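You operate a simulated robot arm through the tools that you are given. There is no shell and no other tool. Be economical: measure what you need, move in short steps, check, and stop when the job is done.

You run a simulated two-armed robot. Do the job below in one go: nothing can be reset, and whatever is moved stays where it is left.

## Task
Put the black seal ring on the top of the bench under the chutes away on the top of the grey side table. Put the steel dish on the top of the bench under the chutes away on the test bench by the two-well block. Take the yellow litre cup and leave it on the top of the bench under the chutes. Put the white batch card on the top of the green bench. Take the husk card and leave it on top of the lot card with a blue top. Put the brown tin on the test bench by the shaker away on the shelf under the meter. Fetch the black hose nozzle and stand it on the yellow square on the counter. Take the small black bin and put it on the top of the grey side table. Press the green test button three times. Fetch the orange hose nozzle and set it in the drain box with the orange handle. Put the jar with a black lid on the top of the low table under the yellow chute away on the shelf under the drying cabinet. Put the cartridge with a red cap on the kerb between the drains. Do these in any order. Set down upright: yellow litre cup, white batch card, brown tin, black hose nozzle, jar with a black lid.

Only the result counts: the job must be done as asked and must still hold three seconds after the hand-in. Knocking over, shifting, dropping, spilling or breaking anything else fails it. Lids that push on must go on centred and level and be pressed home; caps that screw on are set level and turned clockwise until they are tight.

## Robot
Two 7-joint arms with two-finger parallel grippers on one trunk, on a base that drives. Base frame: it is fixed to the floor where the robot stands at the start and does not move with it; the origin is under the middle of the robot, x ahead of it, y to its left, z up; the surface under the hand at the start is at about z = 580. Readings come in mm, rad, newtons and seconds.
The left shoulder is at the start at [70, 177, 952], the right one opposite. With the tool pointing down near the work surface each hand reaches from about 240 to 720 mm from the robot's upright axis, wherever it stands, measured 20 degrees to its own side. Places, roughly: black hose nozzle (5x5x12 cm) [-1700, 7100, 900]; black seal ring (5x4x2 cm) [700, 100, 600]; brown tin [-1750, 7250, 1000]; cartridge with a red cap (7x7x16 cm) [-2100, 11300, 800]; drain box with the orange handle (19x17x11 cm) [500, 13300, 100]; green test button [-1800, 6200, 900]; husk card [-1750, -2750, 750]; jar with a black lid [-1750, 1000, 500]; kerb between the drains [500, 12700, 200]; lot card with a blue top [-1750, -1250, 750]; orange hose nozzle (5x5x12 cm) [-1900, 10100, 800]; shelf under the drying cabinet [-1900, 7800, 300]; shelf under the meter [-1900, 6600, 300]; small black bin (10x10x6 cm) [-1800, 7300, 900]; steel dish [500, 0, 500]; test bench by the two-well block [-1900, 7600, 900]; top of the bench under the chutes [600, 500, 600]; top of the green bench [-1700, 2700, 900]; top of the grey side table [-1600, 4300, 800]; white batch card [750, -1500, 1000]; yellow litre cup [500, -1250, 1000]; yellow square on the counter (15x13 cm) [860, 5240, 840]. Payload 3.43 kg a hand.
The TCP of each hand is the grasp point between the finger pads, 30 mm short of the fingertips. In the tool frame z runs along the fingers and y along their closing line. The gripper opens to 94 mm. The fingers are 28 mm wide and 10 mm thick; the gripper's body (50 by 96 mm) begins 55 mm behind the TCP.
Orientation is told as [roll, pitch, yaw] about the base's x, y, z axes, in that order, counted from this pose: with the fingers straight down and closing along the base's y, the tool's x points along the base's -x, its y along +y and its z along -z.

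## Interface
- The arms move only by the tool apply_moves. It takes "left_moves", "right_moves" or both (then of equal length, played together; a hand with none holds still); each is a list that holds one entry, the list of rows, each a list of 7 numbers: the turn, a rotation vector about the tool's x, y, z in rad, then the shift along the tool's x, y, z in mm, then the opening, from 0 (shut) to 1 (fully open). In form: [[[ax, ay, az, x, y, z, gripper], ...]]. A call has 1 to 12 rows; each row is the pose to reach, as a shift and turn from the pose commanded when the call began, along the tool's axes at that moment. Rows are played at 5 a second. More than 50 mm and 0.15 rad between two rows, or a gripper value outside its range, and nothing of the call is played. A pose out of reach is approached as far as the arm can. The call stops where the force on the tool passes 40 N (or 10 N more than at its start, if that is more) or the arm is blocked; 0.2 s more then pass. The fingers move at their own pace (about 153 mm/s each) and stop on an object; they squeeze with about 39 N. The grip force told is the motor's: it shows also when the fingers shut on nothing. Time passes only in rows, and 0.2 s behind the last, so rows that repeat a pose let the fingers close. It gives the time, the measured TCP pose, the force on the tool (base axes), the opening and the grip force at its end, in the units of the frame above (readings bear some noise), with the torque about the TCP (base axes, N m) and any sound that the robot's microphone picked up, and new pictures: "views" is both (left out), scene, wrist or none (wrist: the cameras of the hands that moved).
- Cameras (640 x 400 px; columns grow to the right, rows downward): "scene" is now at [130.6, 32.5, 1257.8]; the picture's right is [0.42, -0.91, 0.00], its down [-0.69, -0.32, -0.65] and it looks along [0.59, 0.27, -0.76] (base axes); focal length 292 px, centre (320, 200). "left" rides on the left gripper at [76, -14, -103] in its tool frame; the picture's right is [0.18, 0.98, 0.00], its down [-0.75, 0.14, -0.64] and it looks along [-0.63, 0.12, 0.77] (tool axes); focal length 243 px, centre (320, 200). "right" rides on the right gripper at [76, 14, -102] in its tool frame; the picture's right is [-0.18, 0.98, 0.00], its down [-0.75, -0.14, -0.64] and it looks along [-0.63, -0.12, 0.77] (tool axes); focal length 243 px, centre (320, 200). There is no depth. A picture from a camera that has moved, and an enlarged one, comes with that camera's place and axes in the base frame and with its lens. The place of the scene camera against the robot may be out by one fixed shift of up to 18 mm in any direction.
- lift_body(by): slides the trunk up (or, below 0, down) by that many mm; the arms and the scene camera ride with it, the base frame stays. It gives what a move gives, with no picture.
- base_move(legs): drives the robot by 1 to 6 legs, each [ahead, turn to the left] in mm and rad, along the robot's own axes; the way and the turn of a leg run together, so that a leg with both is an arc; at most 1500 mm and 3.142 rad a leg. The arms and the cameras ride along, it lands a little off, and it stops where it bumps. It gives what a move gives, and a new picture of the scene camera.
- aim_head(pan, tilt): turns the head with the scene camera to pan (to the left, within 1.501 rad either way) and tilt (down, from -0.506 to 1.204), counted from straight ahead of the robot. It gives what a move gives, and a new picture of the scene camera.
- zoom(camera, box): a new picture of the part [left, top, right, bottom] of that camera's present view, enlarged. The clock stands still meanwhile.
- job_done(): hands the job in; it is judged then, once.

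Go step by step. Nothing tells you exact positions but the pictures and the camera data: compare them with the known pose of the tool, close in by small moves and look again before you grip or let go. The budget is 556 turns and 360 pictures, counting those below and the enlarged ones. Unless the task says otherwise, let go and move clear before handing in.

The tools are called after "Call:" as name(argument=value, ...) on one line, values as JSON. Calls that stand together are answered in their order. apply_moves: Moves the arms, as the interface text tells. Its arguments: {"type":"object","properties":{"left_moves":{"type":"array"},"right_moves":{"type":"array"},"views":{"type":"string","enum":["both","scene","wrist","none"]}},"required":[]} The other tools are called the same way: lift_body (by) slides the trunk up or down; base_move (legs) drives the base; aim_head (pan, tilt) turns the head that bears the scene camera; zoom (camera, box) takes an enlarged picture of a part of a camera's view; job_done () hands the job in.

At the start:

```text
clock: 0.0
left_eef_pos: [324.3, 392.2, 886.0]
left_tcp_rot: [-0.016, -0.001, 0.003]
left_wrist_force: [0.8, 0.1, 0.1]
left_wrist_torque: [-0.02, 0.01, -0.01]
left_finger_gap: 94.3
left_gripper_force: 0.1
right_eef_pos: [585.8, 10.4, 902.0]
right_tcp_rot: [0.001, 0.0, -0.001]
right_wrist_force: [0.5, -0.1, 0.3]
right_wrist_torque: [-0.01, 0.01, 0.02]
right_finger_gap: 93.9
right_gripper_force: 0.0
trunk travel left (down, up): [-532.0, 308.0]
robot x, y, heading: [-0.1, -1.7, -0.002]
head pan, tilt: [0.435, 0.866]
```

scene: 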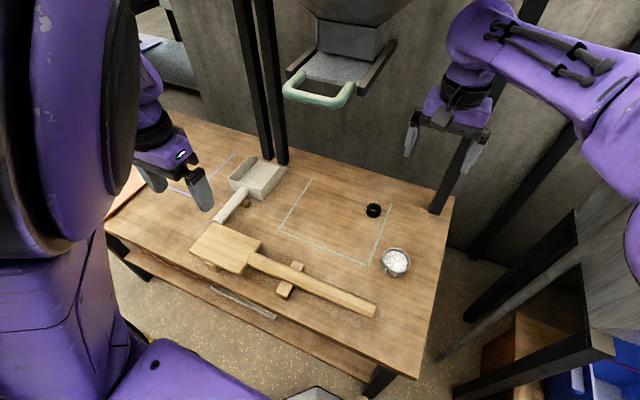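
right: 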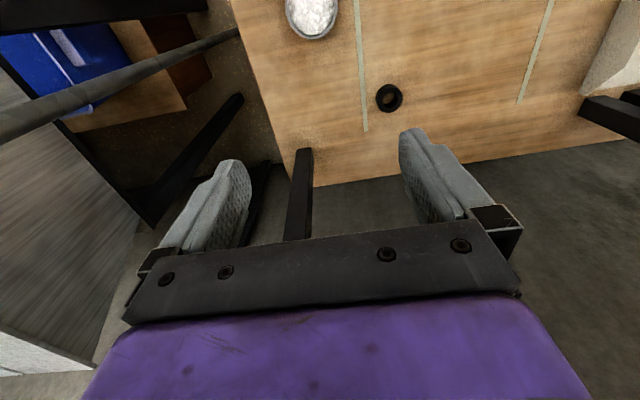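
left: 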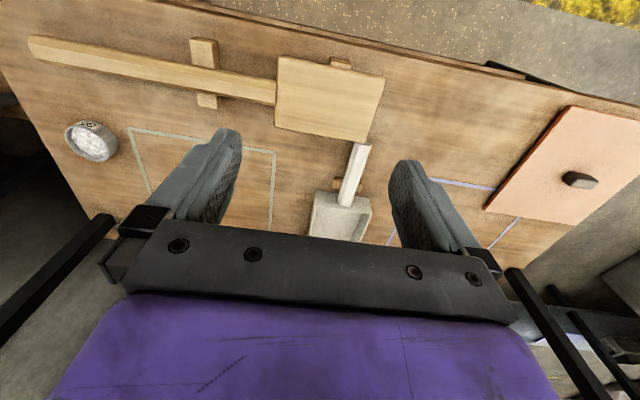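

The ring is near [675,110] and the dish near [530,5], both on the bench ahead. I'll look around before I drive.

Call:
aim_head(pan=-1.3, tilt=0.4)

Call:
aim_head(pan=1.4, tilt=0.4)

```text
clock: 1.8
left_eef_pos: [325.3, 392.7, 885.4]
left_tcp_rot: [-0.02, -0.003, 0.002]
left_wrist_force: [-0.2, -0.5, 0.3]
left_wrist_torque: [-0.01, 0.02, 0.02]
left_finger_gap: 93.9
left_gripper_force: 0.0
right_eef_pos: [586.9, 9.6, 902.7]
right_tcp_rot: [-0.001, 0.002, -0.001]
right_wrist_force: [0.3, 0.7, 1.1]
right_wrist_torque: [0.01, 0.03, 0.04]
right_finger_gap: 94.0
right_gripper_force: 0.1
trunk travel left (down, up): [-532.0, 308.0]
robot x, y, heading: [-0.2, -1.4, -0.003]
head pan, tilt: [-1.3, 0.4]
camera scene: at [85.3, -89.3, 1298.1], right [-0.96, -0.27, 0.0], down [-0.1, 0.38, -0.92], along [0.25, -0.89, -0.39], focal length 292 px, centre (320, 200)
```

scene: 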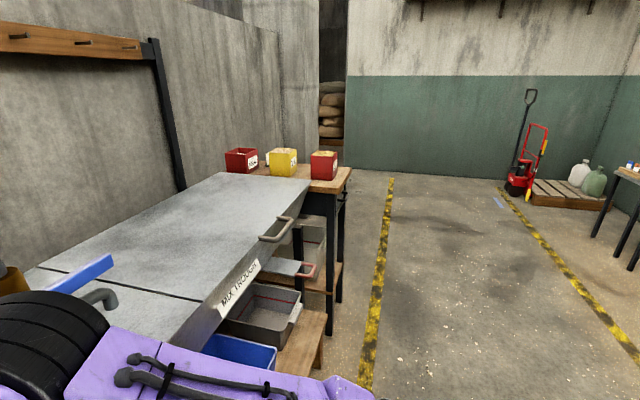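

```text
clock: 4.2
left_eef_pos: [324.7, 392.5, 886.1]
left_tcp_rot: [-0.02, -0.002, 0.001]
left_wrist_force: [-0.4, 0.1, 0.1]
left_wrist_torque: [0.01, -0.05, -0.02]
left_finger_gap: 94.0
left_gripper_force: 0.1
right_eef_pos: [586.0, 9.4, 902.1]
right_tcp_rot: [0.001, 0.003, 0.0]
right_wrist_force: [0.1, -1.1, -0.1]
right_wrist_torque: [-0.01, 0.01, 0.0]
right_finger_gap: 93.6
right_gripper_force: 0.0
trunk travel left (down, up): [-532.0, 308.0]
robot x, y, heading: [0.8, -2.7, -0.001]
head pan, tilt: [1.4, 0.4]
camera scene: at [76.3, 91.2, 1298.1], right [0.99, -0.17, 0.0], down [-0.07, -0.38, -0.92], along [0.16, 0.91, -0.39], focal length 292 px, centre (320, 200)
```

scene: 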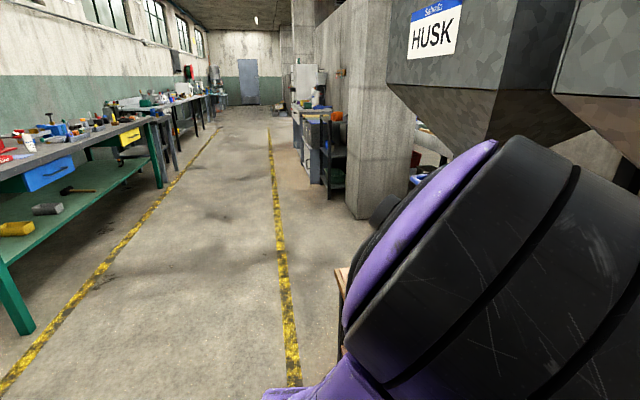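

Yellow lines mark an aisle from about x=-1200 to x=100. I'll tuck the right arm in, then back out and drive to the husk card side.

Call:
apply_moves(right_moves=[[[0, 0, 0, 30, -35, 0, 1], [0, 0, 0, 60, -70, 0, 1], [0, 0, 0, 90, -105, 0, 1], [0, 0, 0, 120, -140, 0, 1], [0, 0, 0, 150, -175, 0, 1], [0, 0, 0, 180, -210, 0, 1], [0, 0, 0, 210, -245, 0, 1], [0, 0, 0, 240, -280, 0, 1], [0, 0, 0, 250, -310, 0, 1]]], views="none")

Call:
aim_head(pan=0, tilt=0.6)

Call:
base_move(legs=[[-550, 0], [0, -1.571], [1400, 0], [1000, 0], [0, -1.571]])

```text
clock: 6.2
left_eef_pos: [325.2, 391.0, 885.6]
left_tcp_rot: [-0.018, -0.002, 0.002]
left_wrist_force: [0.0, 0.0, 0.2]
left_wrist_torque: [0.0, -0.01, 0.04]
left_finger_gap: 94.0
left_gripper_force: 0.0
right_eef_pos: [336.1, -301.4, 902.1]
right_tcp_rot: [-0.001, -0.002, -0.002]
right_wrist_force: [-0.6, -0.1, 0.0]
right_wrist_torque: [-0.01, 0.0, 0.0]
right_finger_gap: 93.9
right_gripper_force: 0.1
trunk travel left (down, up): [-532.0, 308.0]
robot x, y, heading: [-0.8, -1.7, -0.001]
head pan, tilt: [1.4, 0.4]
```

```text
clock: 7.7
left_eef_pos: [324.7, 392.3, 884.7]
left_tcp_rot: [-0.018, -0.002, 0.001]
left_wrist_force: [-0.1, -0.9, -0.2]
left_wrist_torque: [-0.02, 0.0, -0.02]
left_finger_gap: 94.2
left_gripper_force: 0.2
right_eef_pos: [335.2, -300.8, 902.3]
right_tcp_rot: [0.001, 0.0, 0.0]
right_wrist_force: [-0.2, -0.6, -0.6]
right_wrist_torque: [-0.02, -0.03, 0.0]
right_finger_gap: 93.9
right_gripper_force: 0.1
trunk travel left (down, up): [-532.0, 308.0]
robot x, y, heading: [0.2, 0.4, -0.003]
head pan, tilt: [0.0, 0.6]
camera scene: at [148.8, -0.2, 1279.9], right [0.0, -1.0, 0.0], down [-0.56, 0.0, -0.83], along [0.83, 0.0, -0.56], focal length 292 px, centre (320, 200)
```

scene: 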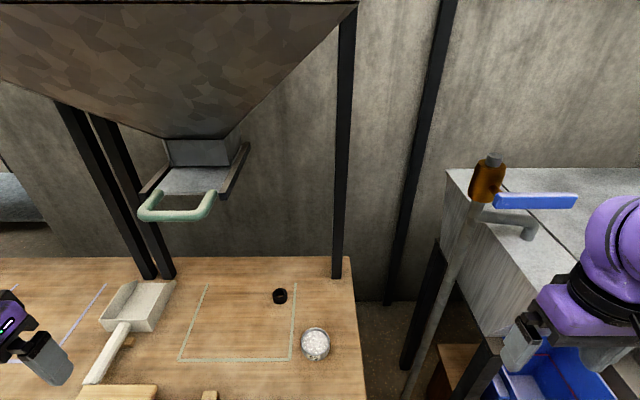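

```text
clock: 29.7
left_eef_pos: [-832.4, -2772.4, 884.9]
left_tcp_rot: [-0.02, -0.001, -3.114]
left_wrist_force: [0.4, 0.3, 0.9]
left_wrist_torque: [0.02, 0.02, -0.01]
left_finger_gap: 94.0
left_gripper_force: 0.1
right_eef_pos: [-860.7, -2078.5, 902.2]
right_tcp_rot: [0.001, 0.001, -3.117]
right_wrist_force: [0.1, 0.1, -0.3]
right_wrist_torque: [-0.04, 0.01, 0.0]
right_finger_gap: 93.8
right_gripper_force: 0.1
trunk travel left (down, up): [-532.0, 308.0]
robot x, y, heading: [-518.7, -2367.1, -3.119]
head pan, tilt: [0.0, 0.6]
camera scene: at [-646.5, -2375.8, 1279.9], right [-0.02, 1.0, 0.0], down [0.56, 0.01, -0.83], along [-0.82, -0.02, -0.56], focal length 292 px, centre (320, 200)
```

scene: 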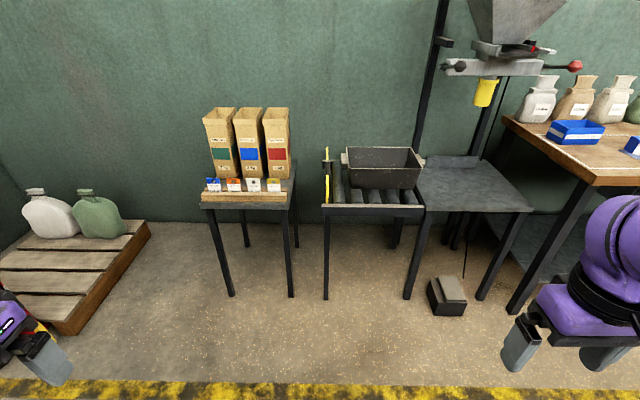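

A small table carries four cards in a rack, with three bags behind it. I'll zoom to find the husk card and look toward the lot cards.

Call:
zoom(camera="scene", box=[190, 95, 310, 215])

Call:
zoom(camera="scene", box=[500, 60, 640, 200])

```text
3.33 times, centred on (250, 155) of scene
camera zoom: at [-646.5, -2375.8, 1279.9], right [-0.02, 1.0, 0.0], down [0.56, 0.01, -0.83], along [-0.82, -0.02, -0.56], focal length 972 px, centre (553, 350)
```

zoom: 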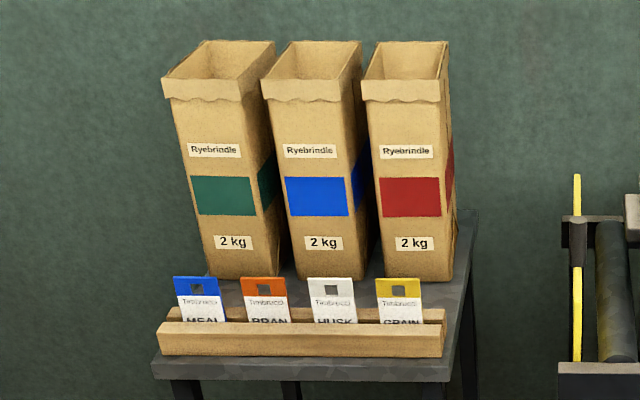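

```text
2.86 times, centred on (570, 130) of scene
camera zoom: at [-646.5, -2375.8, 1279.9], right [-0.02, 1.0, 0.0], down [0.56, 0.01, -0.83], along [-0.82, -0.02, -0.56], focal length 833 px, centre (-394, 400)
```

zoom: 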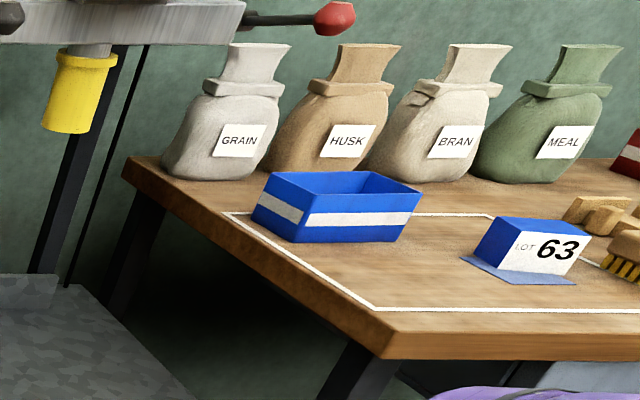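

The husk card is the white-topped third card, near [-1690,-2683,~620]. I'll drive closer so that the left hand can reach it.

Call:
base_move(legs=[[0, 0.18], [620, 0], [0, -0.203]])

Call:
aim_head(pan=0.3, tilt=0.8)

```text
clock: 34.7
left_eef_pos: [-1446.8, -2903.8, 884.6]
left_tcp_rot: [-0.019, -0.001, -3.121]
left_wrist_force: [0.2, -0.3, -0.4]
left_wrist_torque: [-0.01, -0.02, -0.01]
left_finger_gap: 94.1
left_gripper_force: 0.0
right_eef_pos: [-1470.4, -2211.9, 902.6]
right_tcp_rot: [-0.001, 0.0, -3.125]
right_wrist_force: [0.7, -0.1, 0.1]
right_wrist_torque: [0.02, 0.04, 0.02]
right_finger_gap: 94.1
right_gripper_force: 0.0
trunk travel left (down, up): [-532.0, 308.0]
robot x, y, heading: [-1132.1, -2506.6, -3.126]
head pan, tilt: [0.0, 0.6]
camera scene: at [-1257.6, -2508.7, 1279.9], right [-0.02, 1.0, 0.0], down [0.56, 0.01, -0.83], along [-0.82, -0.02, -0.56], focal length 292 px, centre (320, 200)
```

scene: 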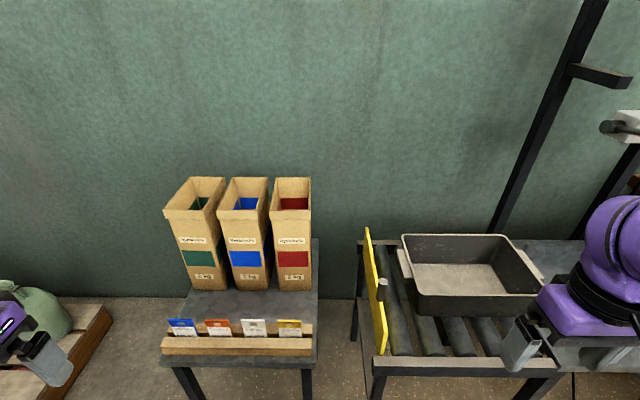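

```text
clock: 35.5
left_eef_pos: [-1447.2, -2904.7, 885.1]
left_tcp_rot: [-0.02, 0.0, -3.119]
left_wrist_force: [0.2, 0.1, 0.5]
left_wrist_torque: [-0.01, 0.0, 0.02]
left_finger_gap: 93.8
left_gripper_force: 0.0
right_eef_pos: [-1471.5, -2210.7, 902.2]
right_tcp_rot: [-0.001, -0.001, -3.126]
right_wrist_force: [0.6, -0.3, 0.9]
right_wrist_torque: [0.01, -0.01, -0.01]
right_finger_gap: 94.0
right_gripper_force: 0.2
trunk travel left (down, up): [-532.0, 308.0]
robot x, y, heading: [-1128.8, -2507.5, -3.121]
head pan, tilt: [0.3, 0.799]
camera scene: at [-1246.0, -2532.6, 1263.1], right [-0.31, 0.95, 0.0], down [0.68, 0.22, -0.7], along [-0.66, -0.22, -0.72], focal length 292 px, centre (320, 200)
```

scene: 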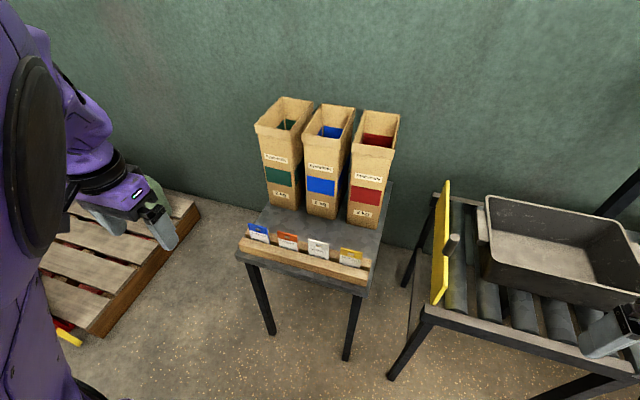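

Call:
zoom(camera="scene", box=[230, 210, 390, 310])

```text
4.00 times, centred on (310, 260) of scene
camera zoom: at [-1246.0, -2532.6, 1263.1], right [-0.31, 0.95, 0.0], down [0.68, 0.22, -0.7], along [-0.66, -0.22, -0.72], focal length 1166 px, centre (360, -40)
```

zoom: 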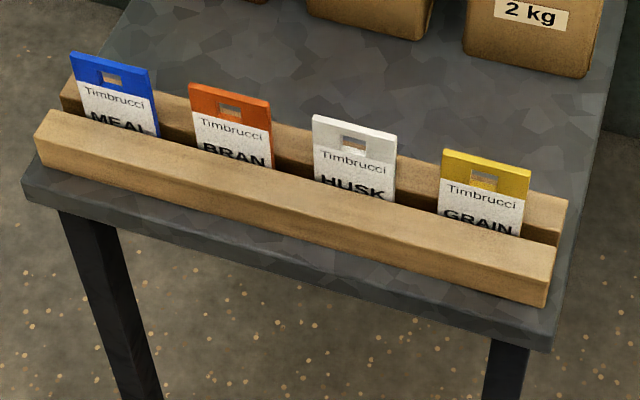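

Call:
apply_moves(left_moves=[[[0, 0, 0.145, -17, -22, 8, 1], [0, 0, 0.29, -34, -44, 16, 1], [0, 0, 0.434, -51, -66, 24, 1], [0, 0, 0.579, -68, -88, 32, 1], [0, 0, 0.723, -85, -110, 40, 1], [0, 0, 0.868, -102, -132, 48, 1], [0, 0, 1.013, -119, -154, 56, 1], [0, 0, 1.157, -136, -176, 64, 1], [0, 0, 1.302, -153, -198, 72, 1], [0, 0, 1.446, -170, -220, 80, 1], [0, 0, 1.591, -185, -239, 85, 1]]], views="both")

```text
clock: 37.9
left_eef_pos: [-1636.6, -2667.3, 803.0]
left_tcp_rot: [0.001, -0.021, 1.57]
left_wrist_force: [0.1, 0.2, -0.1]
left_wrist_torque: [0.03, -0.01, -0.01]
left_finger_gap: 93.8
left_gripper_force: 0.1
right_eef_pos: [-1471.4, -2209.4, 901.9]
right_tcp_rot: [-0.001, 0.001, -3.124]
right_wrist_force: [-0.7, 0.3, -0.1]
right_wrist_torque: [0.02, -0.01, 0.03]
right_finger_gap: 94.0
right_gripper_force: 0.0
trunk travel left (down, up): [-532.0, 308.0]
robot x, y, heading: [-1127.5, -2505.8, -3.125]
head pan, tilt: [0.3, 0.799]
camera scene: at [-1246.6, -2532.3, 1263.0], right [-0.31, 0.95, 0.0], down [0.68, 0.22, -0.7], along [-0.66, -0.22, -0.72], focal length 292 px, centre (320, 200)
camera left: at [-1623.0, -2745.6, 903.0], right [-0.98, -0.18, 0.0], down [-0.14, 0.74, 0.66], along [-0.12, 0.65, -0.75], focal length 243 px, centre (320, 200)
```

scene: 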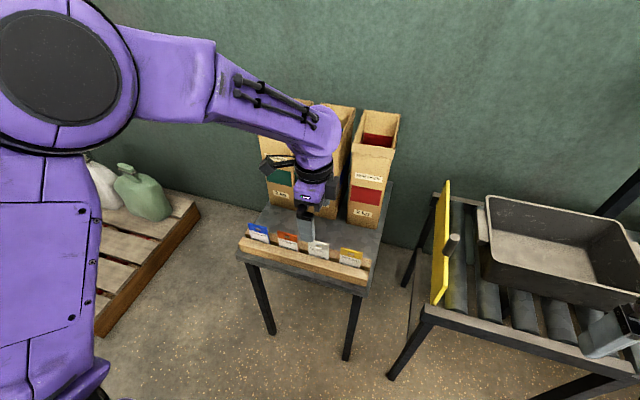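
left: 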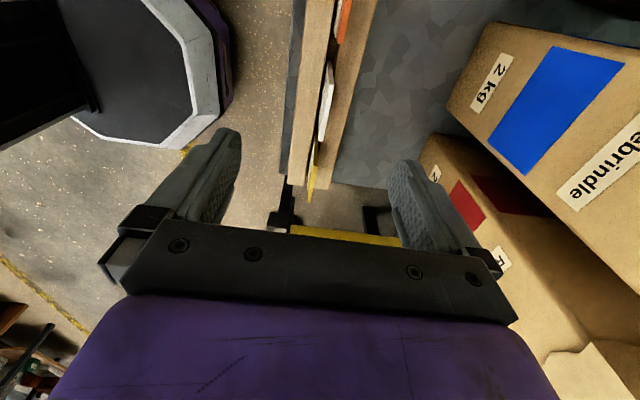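

Card and hand line up well, so I'll go down and pinch the card.

Call:
apply_moves(left_moves=[[[0, 0, 0, 1, 4, 45, 1], [0, 0, 0, 2, 4, 90, 1], [0, 0, 0, 2, 4, 131, 1], [0, 0, 0, 2, 4, 131, 1]]], views="both")

```text
clock: 38.9
left_eef_pos: [-1640.5, -2665.7, 670.7]
left_tcp_rot: [0.001, -0.018, 1.573]
left_wrist_force: [0.2, 0.0, 0.6]
left_wrist_torque: [0.01, 0.02, 0.02]
left_finger_gap: 93.8
left_gripper_force: 0.2
right_eef_pos: [-1469.8, -2210.7, 902.2]
right_tcp_rot: [0.0, 0.001, -3.123]
right_wrist_force: [0.5, 0.5, -0.3]
right_wrist_torque: [0.01, 0.03, 0.05]
right_finger_gap: 94.1
right_gripper_force: 0.1
trunk travel left (down, up): [-532.0, 308.0]
robot x, y, heading: [-1129.9, -2509.8, -3.126]
head pan, tilt: [0.3, 0.799]
camera scene: at [-1245.3, -2532.4, 1263.1], right [-0.31, 0.95, 0.0], down [0.68, 0.22, -0.7], along [-0.66, -0.22, -0.72], focal length 292 px, centre (320, 200)
camera left: at [-1625.6, -2744.4, 771.6], right [-0.98, -0.19, 0.0], down [-0.14, 0.74, 0.66], along [-0.12, 0.65, -0.75], focal length 243 px, centre (320, 200)
```

scene: 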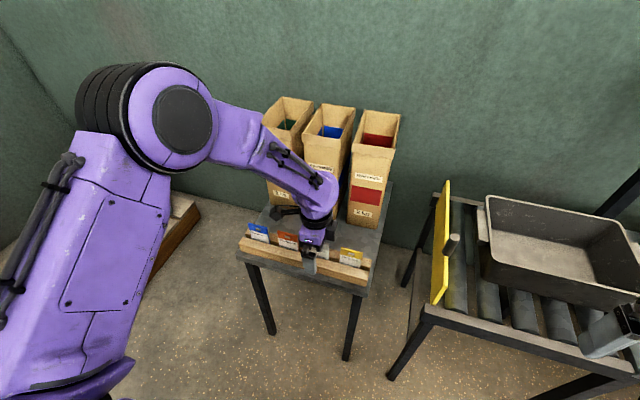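
left: 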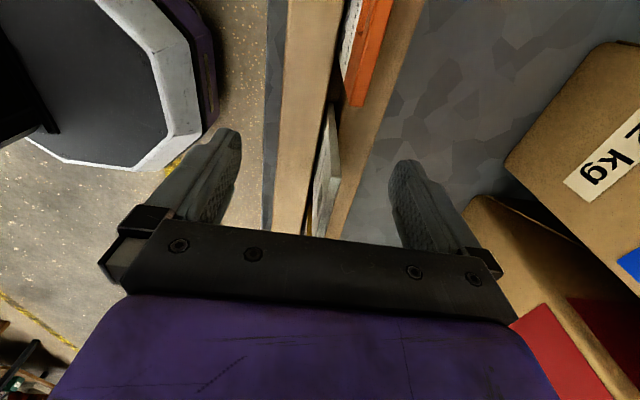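

Call:
apply_moves(left_moves=[[[0, 0, 0, 0, 0, 0, 0.3], [0, 0, 0, 0, 0, 0, 0], [0, 0, 0, 0, 0, 0, 0], [0, 0, 0, 0, 0, 0, 0], [0, 0, 0, 0, 0, -30, 0], [0, 0, 0, 0, 0, -70, 0], [0, 0, 0, 0, 0, -115, 0], [0, 0, 0, 0, 0, -160, 0]]], views="both")

```text
clock: 40.7
left_eef_pos: [-1642.8, -2669.1, 831.5]
left_tcp_rot: [-0.001, -0.019, 1.572]
left_wrist_force: [0.6, -0.4, -0.5]
left_wrist_torque: [-0.03, -0.02, 0.01]
left_finger_gap: 8.5
left_gripper_force: 39.5
right_eef_pos: [-1468.7, -2210.9, 902.9]
right_tcp_rot: [0.0, 0.001, -3.124]
right_wrist_force: [-0.3, -0.3, 1.1]
right_wrist_torque: [0.0, 0.01, 0.01]
right_finger_gap: 94.1
right_gripper_force: 0.0
trunk travel left (down, up): [-532.0, 308.0]
robot x, y, heading: [-1130.5, -2504.1, -3.125]
head pan, tilt: [0.3, 0.799]
camera scene: at [-1245.1, -2532.5, 1263.1], right [-0.31, 0.95, 0.0], down [0.68, 0.22, -0.7], along [-0.66, -0.22, -0.72], focal length 292 px, centre (320, 200)
camera left: at [-1627.3, -2748.6, 932.2], right [-0.98, -0.19, 0.0], down [-0.14, 0.74, 0.66], along [-0.12, 0.65, -0.75], focal length 243 px, centre (320, 200)
```

scene: 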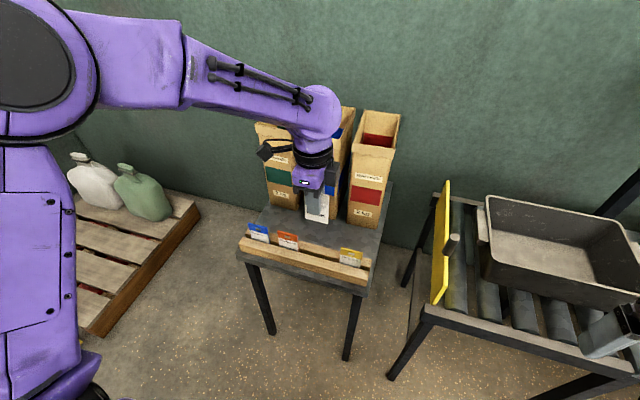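
left: 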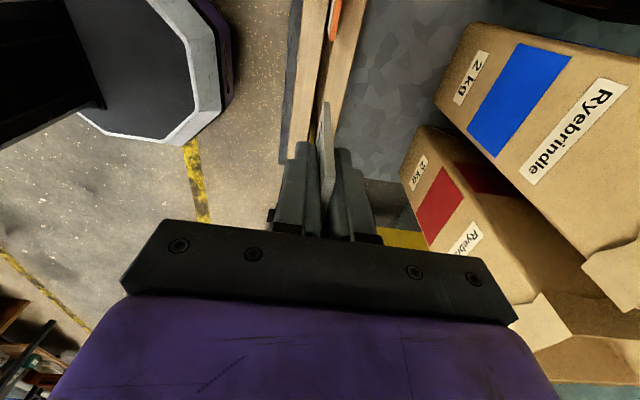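

The card is held, so I'll back out and drive north to the lot-card table.

Call:
base_move(legs=[[-500, 0], [0, -1.587], [1400, 0], [0, 1.571]])

```text
clock: 57.7
left_eef_pos: [-1170.1, -1300.5, 831.3]
left_tcp_rot: [-0.001, -0.021, 1.58]
left_wrist_force: [0.4, 0.1, -1.0]
left_wrist_torque: [-0.01, -0.01, 0.03]
left_finger_gap: 8.5
left_gripper_force: 39.5
right_eef_pos: [-1000.2, -840.0, 902.1]
right_tcp_rot: [-0.001, 0.0, -3.118]
right_wrist_force: [0.2, 0.0, -0.9]
right_wrist_torque: [0.0, 0.0, 0.02]
right_finger_gap: 93.9
right_gripper_force: 0.1
trunk travel left (down, up): [-532.0, 308.0]
robot x, y, heading: [-659.1, -1134.6, -3.116]
head pan, tilt: [0.3, 0.799]
camera scene: at [-773.4, -1159.9, 1263.0], right [-0.32, 0.95, 0.0], down [0.68, 0.23, -0.7], along [-0.66, -0.22, -0.72], focal length 292 px, centre (320, 200)
```

scene: 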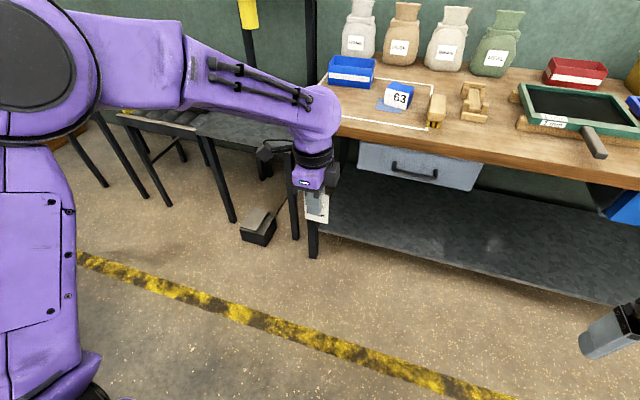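

Call:
zoom(camera="scene", box=[310, 40, 450, 150])

Call:
zoom(camera="scene", box=[440, 30, 640, 170])

```text
3.64 times, centred on (380, 95) of scene
camera zoom: at [-773.4, -1159.9, 1263.0], right [-0.32, 0.95, 0.0], down [0.68, 0.23, -0.7], along [-0.66, -0.22, -0.72], focal length 1060 px, centre (102, 582)
```

zoom: 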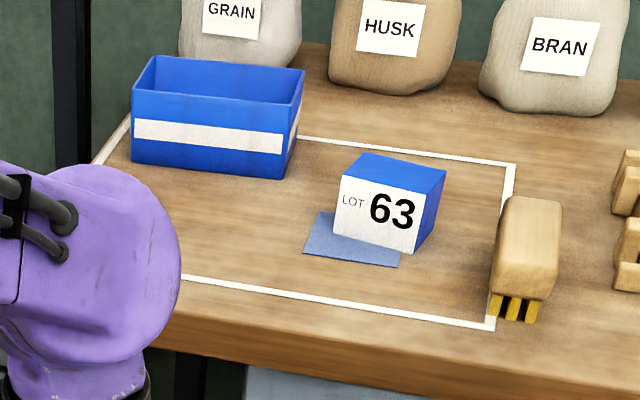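

```text
2.86 times, centred on (540, 100) of scene
camera zoom: at [-773.4, -1159.9, 1263.0], right [-0.32, 0.95, 0.0], down [0.68, 0.23, -0.7], along [-0.66, -0.22, -0.72], focal length 833 px, centre (-309, 486)
```

zoom: 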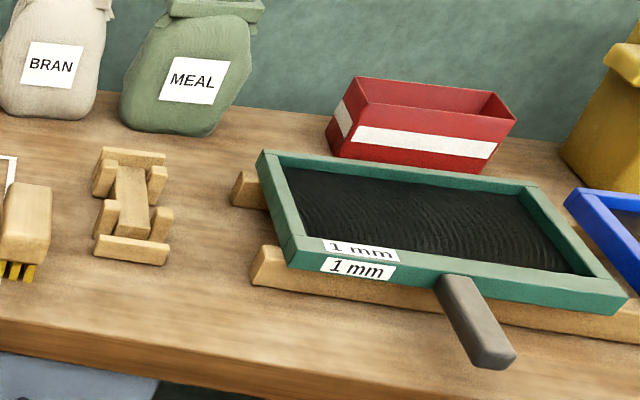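

The lot card is a small block with a blue top. I'll check how far the held husk card sticks out below the fingers.

Call:
zoom(camera="scene", box=[270, 150, 370, 250])

```text
4.00 times, centred on (320, 200) of scene
camera zoom: at [-773.4, -1159.9, 1263.0], right [-0.32, 0.95, 0.0], down [0.68, 0.23, -0.7], along [-0.66, -0.22, -0.72], focal length 1166 px, centre (320, 200)
```

zoom: 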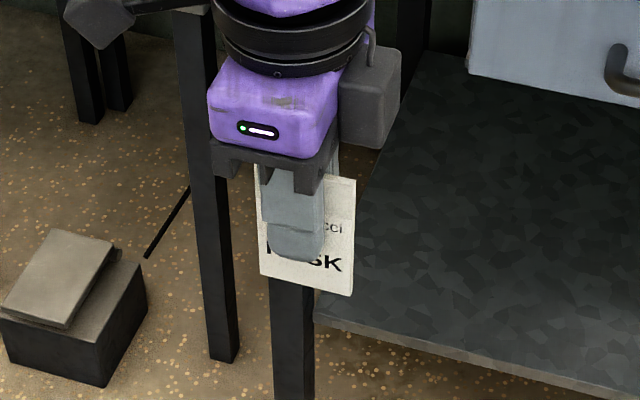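

I'll turn the left hand so the card lies flat, ready to pass it to the right hand, which will hold it by its long edges.

Call:
apply_moves(left_moves=[[[-0.143, 0, 0, 0, 0, -8, 0], [-0.286, 0, 0, 0, 0, -16, 0], [-0.429, 0, 0, 0, 0, -24, 0], [-0.571, 0, 0, 0, 0, -32, 0], [-0.714, 0, 0, 0, 0, -40, 0], [-0.857, 0, 0, 0, 0, -48, 0], [-1.0, 0, 0, 0, 0, -56, 0], [-1.143, 0, 0, 0, 0, -60, 0], [-1.286, 0, 0, 0, 0, -60, 0], [-1.428, 0, 0, 0, 0, -60, 0], [-1.571, 0, 0, 0, 0, -60, 0], [-1.571, 0, 0, 0, 0, -60, 0]]], views="scene")

```text
clock: 60.3
left_eef_pos: [-1169.1, -1299.7, 892.0]
left_tcp_rot: [1.572, -0.021, 1.578]
left_wrist_force: [0.9, 0.5, -0.9]
left_wrist_torque: [-0.02, -0.02, 0.0]
left_finger_gap: 8.2
left_gripper_force: 38.7
right_eef_pos: [-998.8, -839.1, 902.8]
right_tcp_rot: [0.002, 0.001, -3.12]
right_wrist_force: [0.3, 0.3, 0.4]
right_wrist_torque: [0.03, 0.02, -0.01]
right_finger_gap: 94.0
right_gripper_force: 0.1
trunk travel left (down, up): [-532.0, 308.0]
robot x, y, heading: [-658.0, -1130.6, -3.122]
head pan, tilt: [0.3, 0.799]
camera scene: at [-772.8, -1159.6, 1263.1], right [-0.32, 0.95, 0.0], down [0.68, 0.23, -0.7], along [-0.66, -0.22, -0.72], focal length 292 px, centre (320, 200)
```

scene: 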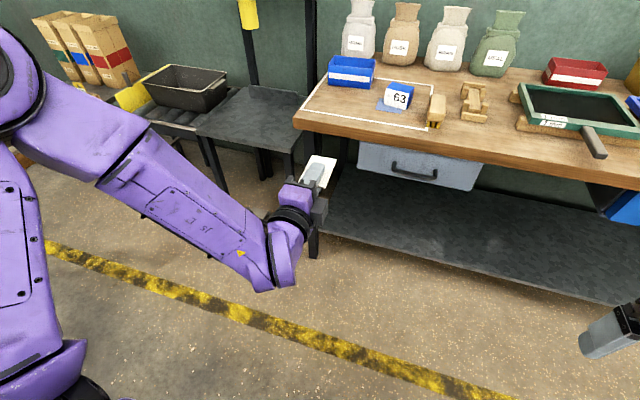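

Call:
apply_moves(left_moves=[[[0, 0, 0, -20, 0, 0, 0], [0, 0, 0, -40, 0, 0, 0], [0, 0, 0, -60, 0, 0, 0], [0, 0, 0, -80, 0, 0, 0], [0, 0, 0, -100, 0, 0, 0], [0, 0, 0, -120, 0, 0, 0], [0, 0, 0, -120, 0, 0, 0], [0, 0, 0, -120, 0, 0, 0], [0, 0, 0, -120, 0, 0, 0], [0, 0, 0, -120, 0, 0, 0], [0, 0, 0, -120, 0, 0, 0], [0, 0, 0, -120, 0, 0, 0]]], right_moves=[[[0, 0, 0, 0, 0, -45, 1], [0, 0, 0, 0, 0, -90, 1], [0, 0, 0, -20, 35, -107, 1], [0, 0, 0, -43, 73, -107, 1], [0, 0, 0, -66, 111, -107, 1], [0, 0, 0, -89, 149, -107, 1], [0, 0, 0, -112, 187, -107, 1], [0, 0, 0, -135, 225, -107, 1], [0, 0, 0, -158, 263, -107, 1], [0, 0, 0, -181, 301, -107, 1], [0, 0, 0, -202, 337, -107, 1], [0, 0, 0, -202, 337, -107, 1]]], views="both")

```text
clock: 62.9
left_eef_pos: [-1169.4, -1179.0, 892.6]
left_tcp_rot: [1.572, -0.019, 1.577]
left_wrist_force: [0.7, 0.9, -0.5]
left_wrist_torque: [0.02, -0.01, 0.03]
left_finger_gap: 8.5
left_gripper_force: 38.4
right_eef_pos: [-1193.1, -1178.5, 1008.7]
right_tcp_rot: [0.006, 0.0, -3.122]
right_wrist_force: [0.6, -0.2, 0.1]
right_wrist_torque: [0.03, 0.03, -0.02]
right_finger_gap: 94.0
right_gripper_force: 0.0
trunk travel left (down, up): [-532.0, 308.0]
robot x, y, heading: [-655.6, -1133.3, -3.12]
head pan, tilt: [0.3, 0.799]
camera scene: at [-772.6, -1159.0, 1263.2], right [-0.32, 0.95, 0.0], down [0.68, 0.23, -0.7], along [-0.66, -0.22, -0.72], focal length 292 px, centre (320, 200)
camera right: at [-1116.6, -1189.9, 1110.8], right [-0.16, -0.99, 0.01], down [-0.76, 0.13, 0.64], along [-0.63, 0.1, -0.77], focal length 243 px, centre (320, 200)
camera left: at [-1065.6, -1254.6, 876.6], right [0.0, -0.2, 0.98], down [0.64, 0.76, 0.16], along [-0.77, 0.62, 0.13], focal length 243 px, centre (320, 200)
```

scene: 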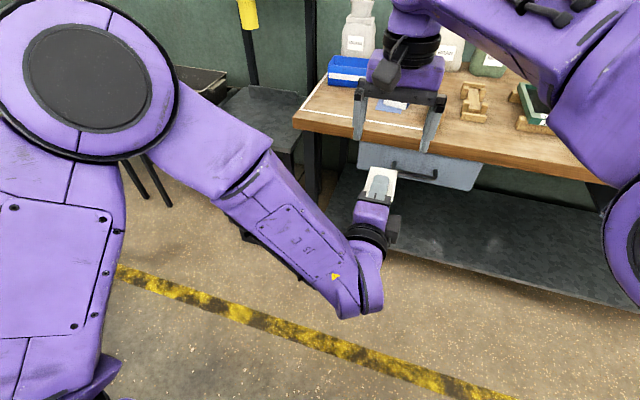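
right: 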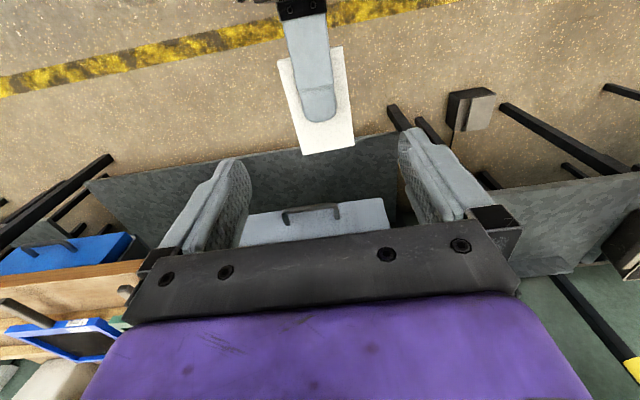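
left: 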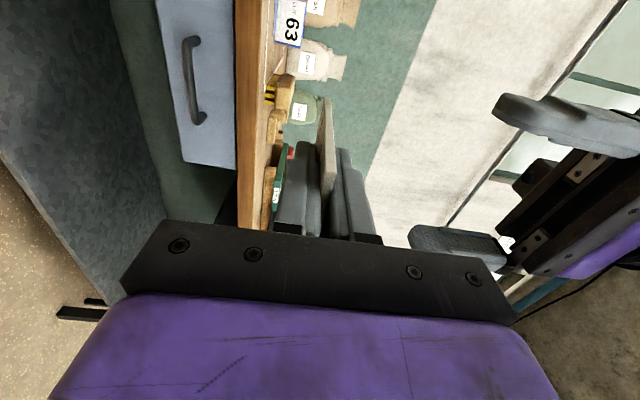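

Call:
apply_moves(right_moves=[[[0, 0, 0, 3, 0, 30, 1], [0, 0, 0, 3, 0, 60, 1], [0, 0, 0, 3, 0, 90, 1], [0, 0, 0, 3, 0, 90, 1]]], views="wrist")

```text
clock: 63.9
left_eef_pos: [-1168.9, -1179.1, 893.5]
left_tcp_rot: [1.57, -0.02, 1.58]
left_wrist_force: [-0.1, -0.5, -0.4]
left_wrist_torque: [-0.02, -0.02, -0.02]
left_finger_gap: 8.1
left_gripper_force: 38.4
right_eef_pos: [-1192.3, -1176.3, 925.9]
right_tcp_rot: [0.02, -0.005, -3.128]
right_wrist_force: [-0.5, -0.4, -0.2]
right_wrist_torque: [-0.03, 0.0, 0.0]
right_finger_gap: 93.9
right_gripper_force: 0.0
trunk travel left (down, up): [-532.0, 308.0]
robot x, y, heading: [-654.7, -1134.2, -3.115]
head pan, tilt: [0.3, 0.799]
camera right: at [-1115.5, -1187.9, 1029.1], right [-0.17, -0.99, 0.02], down [-0.75, 0.14, 0.64], along [-0.64, 0.09, -0.77], focal length 243 px, centre (320, 200)
```

right: 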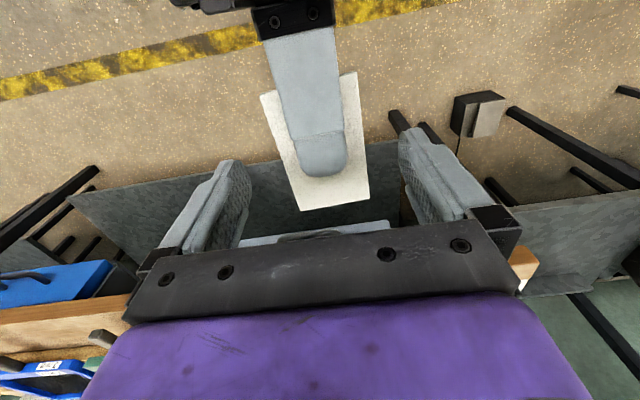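

Call:
apply_moves(left_moves=[[[0, 0, 0, -30, 0, 0, 0], [0, 0, 0, -60, 0, 0, 0], [0, 0, 0, -60, 0, 0, 0]]], right_moves=[[[0, 0, 0, 0, -30, 0, 1], [0, 0, 0, 0, -60, 0, 1], [0, 0, 0, 0, -60, 0, 1]]], views="none")

```text
clock: 64.7
left_eef_pos: [-1170.9, -1120.6, 894.7]
left_tcp_rot: [1.572, -0.022, 1.579]
left_wrist_force: [0.5, 0.3, -0.7]
left_wrist_torque: [0.02, -0.01, -0.04]
left_finger_gap: 8.1
left_gripper_force: 38.9
right_eef_pos: [-1192.9, -1122.5, 916.5]
right_tcp_rot: [-0.001, 0.0, -3.119]
right_wrist_force: [-0.6, -1.1, 1.1]
right_wrist_torque: [0.0, -0.04, 0.01]
right_finger_gap: 94.1
right_gripper_force: 0.1
trunk travel left (down, up): [-532.0, 308.0]
robot x, y, heading: [-660.0, -1132.0, -3.117]
head pan, tilt: [0.3, 0.799]
```

Call:
apply_moves(right_moves=[[[0, 0, 0, 0, 0, -4, 1], [0, 0, 0, 0, 0, -4, 0.6], [0, 0, 0, 0, 0, -4, 0.4], [0, 0, 0, 0, 0, -4, 0.4], [0, 0, 0, 0, 0, -4, 0.4]]], views="wrist")

```text
clock: 65.9
left_eef_pos: [-1171.0, -1119.9, 894.9]
left_tcp_rot: [1.572, -0.019, 1.58]
left_wrist_force: [0.5, -6.0, 1.4]
left_wrist_torque: [0.0, 0.01, -0.5]
left_finger_gap: 8.0
left_gripper_force: 39.2
right_eef_pos: [-1191.2, -1120.4, 923.6]
right_tcp_rot: [0.0, 0.0, -3.118]
right_wrist_force: [-0.9, 6.0, -1.2]
right_wrist_torque: [0.14, 0.08, 0.69]
right_finger_gap: 50.6
right_gripper_force: 38.4
trunk travel left (down, up): [-532.0, 308.0]
robot x, y, heading: [-657.1, -1132.8, -3.12]
head pan, tilt: [0.3, 0.799]
camera right: at [-1115.6, -1132.5, 1025.8], right [-0.16, -0.99, 0.0], down [-0.76, 0.12, 0.64], along [-0.63, 0.1, -0.77], focal length 243 px, centre (320, 200)
```

right: 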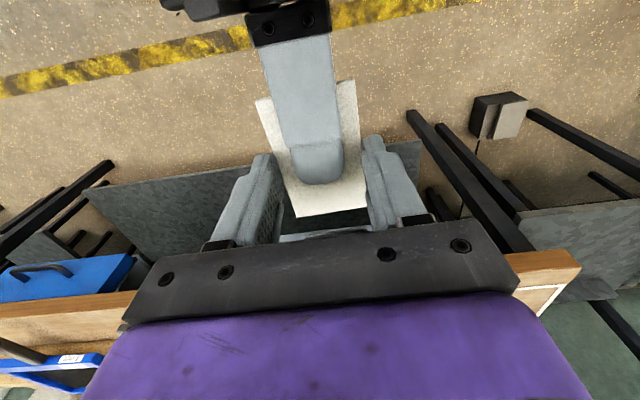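

Call:
apply_moves(left_moves=[[[0, 0, 0, 0, 0, 0, 0.3], [0, 0, 0, 0, 0, 0, 0.3], [0, 0, 0, 0, 0, -30, 0.3], [0, 0, 0, 0, 0, -70, 0.3], [0, 0, 0, 0, 0, -110, 0.3], [0, 0, 0, 0, 0, -110, 0.3]]], right_moves=[[[0, 0, 0, 0, 0, 0, 0.3], [0, 0, 0, 0, 0, 0, 0.3], [0, 0, 0, 0, 0, 0, 0.3], [0, 0, 0, 0, 0, 0, 0.3], [0, 0, 0, 0, 0, 0, 0.3], [0, 0, 0, 0, 0, 0, 0.3]]], views="both")

```text
clock: 67.3
left_eef_pos: [-1066.6, -1126.3, 905.6]
left_tcp_rot: [1.569, -0.069, 1.599]
left_wrist_force: [0.1, 0.9, -0.5]
left_wrist_torque: [-0.04, -0.01, 0.0]
left_finger_gap: 28.4
left_gripper_force: 0.1
right_eef_pos: [-1193.2, -1121.1, 922.7]
right_tcp_rot: [-0.001, 0.003, -3.12]
right_wrist_force: [-0.3, -0.8, -0.4]
right_wrist_torque: [0.0, -0.02, 0.01]
right_finger_gap: 50.5
right_gripper_force: 39.4
trunk travel left (down, up): [-532.0, 308.0]
robot x, y, heading: [-654.5, -1132.4, -3.115]
head pan, tilt: [0.3, 0.799]
camera scene: at [-774.2, -1160.0, 1262.9], right [-0.32, 0.95, 0.0], down [0.68, 0.23, -0.7], along [-0.66, -0.22, -0.72], focal length 292 px, centre (320, 200)
camera right: at [-1116.2, -1133.0, 1025.5], right [-0.16, -0.99, 0.0], down [-0.76, 0.12, 0.64], along [-0.63, 0.1, -0.77], focal length 243 px, centre (320, 200)
camera left: at [-961.2, -1198.2, 885.2], right [0.01, -0.25, 0.97], down [0.62, 0.76, 0.19], along [-0.78, 0.6, 0.16], focal length 243 px, centre (320, 200)
```

scene: 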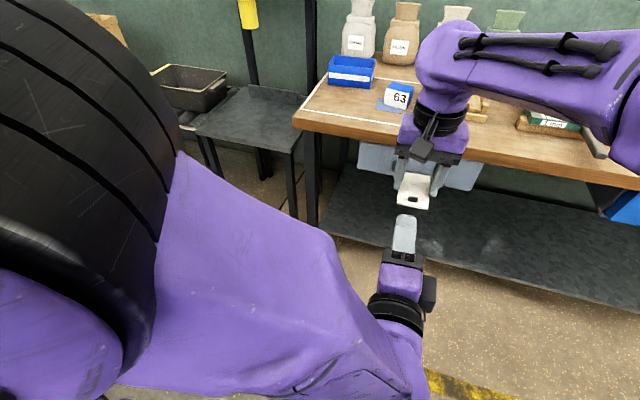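
right: 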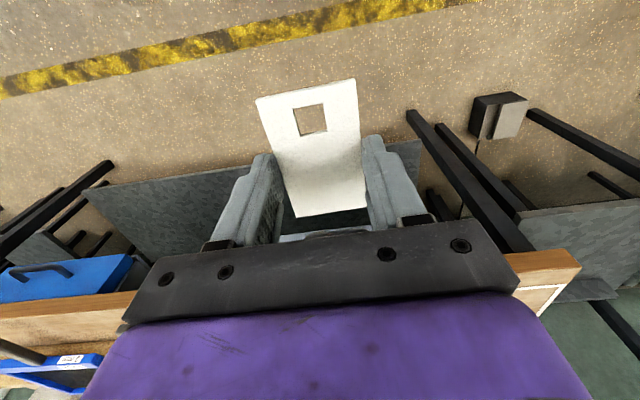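
left: 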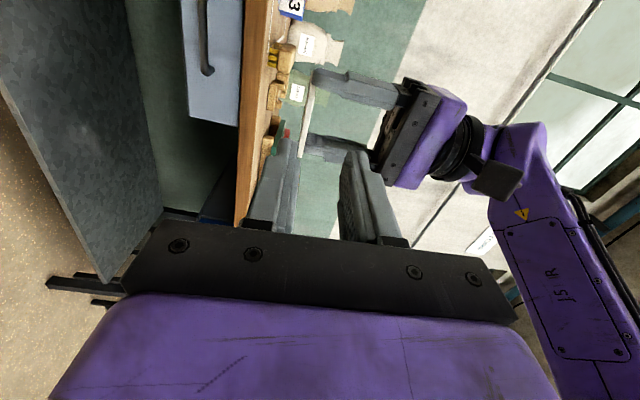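

The handover worked. I'll tuck the left hand, raise the right, and approach the lot card.

Call:
apply_moves(left_moves=[[[0.143, 0, 0, 25, 0, -5, 0.3], [0.286, 0, 0, 50, 0, -10, 0.3], [0.429, 0, 0, 75, 0, -20, 0.5], [0.571, 0, 0, 100, 0, -30, 0.5], [0.714, 0, 0, 130, 0, -40, 1], [0.857, 0, 0, 160, 0, -50, 1], [1.0, 0, 0, 190, 0, -60, 1], [1.143, 0, 0, 220, 0, -70, 1], [1.286, 0, 0, 250, 0, -80, 1], [1.428, 0, 0, 270, 0, -80, 1], [1.571, 0, 0, 290, 0, -80, 1]]], right_moves=[[[0, 0, 0, 0, 0, -15, 0.3], [0, 0, 0, 0, 0, -30, 0.3], [0, 0, 0, 0, 0, -45, 0.3], [0, 0, 0, 0, 0, -60, 0.3], [0, 0, 0, 0, 0, -75, 0.3], [0, 0, 0, 0, 0, -80, 0.3], [0, 0, 0, 0, 0, -80, 0.3], [0, 0, 0, 0, 0, -80, 0.3], [0, 0, 0, 0, 0, -80, 0.3], [0, 0, 0, 0, 0, -80, 0.3], [0, 0, 0, 0, 0, -80, 0.3]]], views="none")

Call:
base_move(legs=[[0, 0.23], [430, 0], [0, -0.254]])

Call:
aim_head(pan=0.0, tilt=0.75)

```text
clock: 69.7
left_eef_pos: [-978.4, -1409.8, 889.8]
left_tcp_rot: [-0.004, -0.021, 1.577]
left_wrist_force: [-0.5, -0.4, 0.0]
left_wrist_torque: [-0.02, 0.0, 0.02]
left_finger_gap: 94.1
left_gripper_force: 0.1
left hand out of reach, approached as far as the arm can: row 3, 4, 5, 6, 7, 8, 9
right_eef_pos: [-1192.7, -1121.3, 1003.3]
right_tcp_rot: [-0.001, 0.002, -3.119]
right_wrist_force: [-1.3, 0.9, 0.2]
right_wrist_torque: [-0.02, -0.03, 0.03]
right_finger_gap: 50.5
right_gripper_force: 39.2
trunk travel left (down, up): [-532.0, 308.0]
robot x, y, heading: [-655.0, -1132.1, -3.121]
head pan, tilt: [0.3, 0.799]
```

```text
clock: 74.0
left_eef_pos: [-1392.1, -1514.4, 888.4]
left_tcp_rot: [0.001, -0.021, 1.566]
left_wrist_force: [0.3, 0.4, 0.1]
left_wrist_torque: [0.03, 0.02, -0.01]
left_finger_gap: 93.9
left_gripper_force: 0.0
right_eef_pos: [-1603.8, -1224.1, 1002.7]
right_tcp_rot: [0.0, 0.001, -3.131]
right_wrist_force: [0.0, 0.0, -0.8]
right_wrist_torque: [-0.02, -0.02, 0.01]
right_finger_gap: 50.5
right_gripper_force: 39.3
trunk travel left (down, up): [-532.0, 308.0]
robot x, y, heading: [-1066.5, -1238.3, -3.129]
head pan, tilt: [0.3, 0.799]
camera scene: at [-1184.6, -1267.9, 1263.0], right [-0.31, 0.95, 0.0], down [0.68, 0.22, -0.7], along [-0.66, -0.21, -0.72], focal length 292 px, centre (320, 200)
```

scene: 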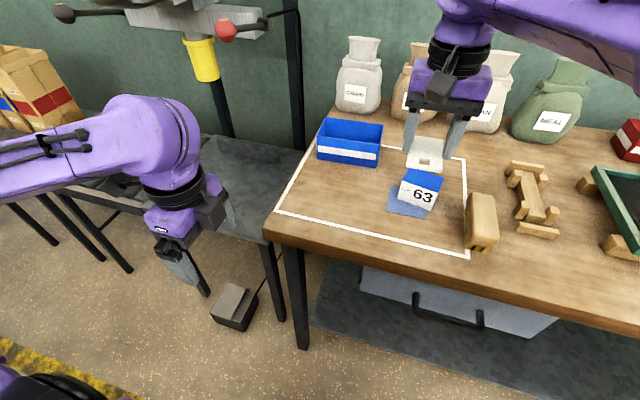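

```text
clock: 74.8
left_eef_pos: [-1392.6, -1516.0, 889.4]
left_tcp_rot: [0.001, -0.021, 1.567]
left_wrist_force: [0.0, 0.0, -0.5]
left_wrist_torque: [-0.01, 0.01, 0.02]
left_finger_gap: 93.8
left_gripper_force: 0.2
right_eef_pos: [-1603.0, -1224.3, 1003.2]
right_tcp_rot: [0.001, -0.001, -3.131]
right_wrist_force: [0.2, 0.1, 0.5]
right_wrist_torque: [0.0, 0.02, 0.0]
right_finger_gap: 50.0
right_gripper_force: 39.0
trunk travel left (down, up): [-532.0, 308.0]
robot x, y, heading: [-1067.4, -1243.3, -3.13]
head pan, tilt: [0.0, 0.75]
camera scene: at [-1190.7, -1244.7, 1267.0], right [-0.01, 1.0, 0.0], down [0.68, 0.01, -0.73], along [-0.73, -0.01, -0.68], focal length 292 px, centre (320, 200)
```

scene: 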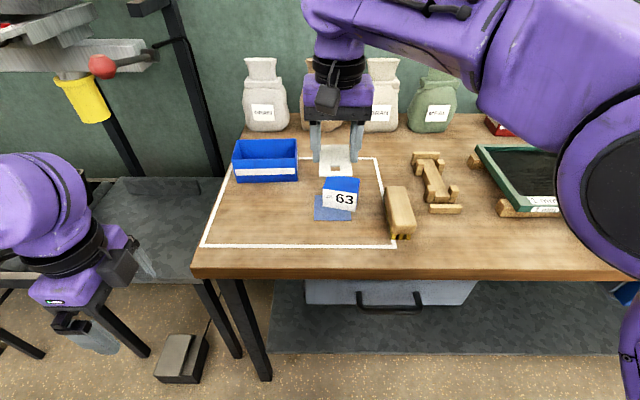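

Call:
zoom(camera="scene", box=[290, 130, 410, 240])

Call:
zoom(camera="right", box=[0, 0, 640, 400])

```text
3.64 times, centred on (350, 185) of scene
camera zoom: at [-1190.7, -1244.7, 1267.0], right [-0.01, 1.0, 0.0], down [0.68, 0.01, -0.73], along [-0.73, -0.01, -0.68], focal length 1060 px, centre (211, 254)
```

zoom: 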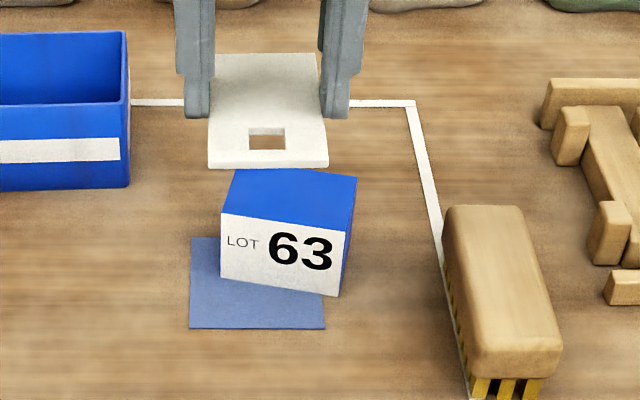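

```text
1.00 times, centred on (320, 200) of right (not enlarged: the box is as wide or as high as the picture)
camera zoom: at [-1526.4, -1238.1, 1106.3], right [-0.17, -0.98, 0.0], down [-0.76, 0.13, 0.64], along [-0.63, 0.11, -0.77], focal length 243 px, centre (320, 200)
```

zoom: 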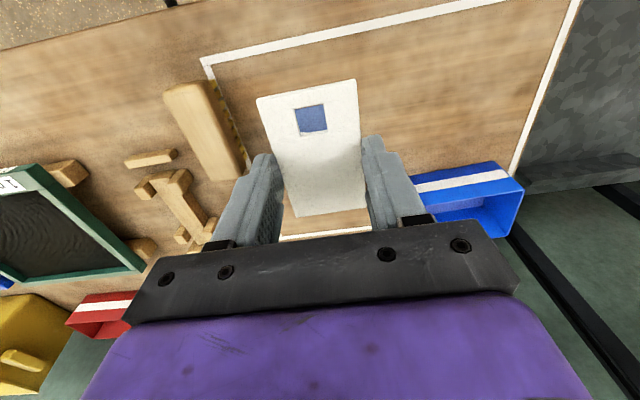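

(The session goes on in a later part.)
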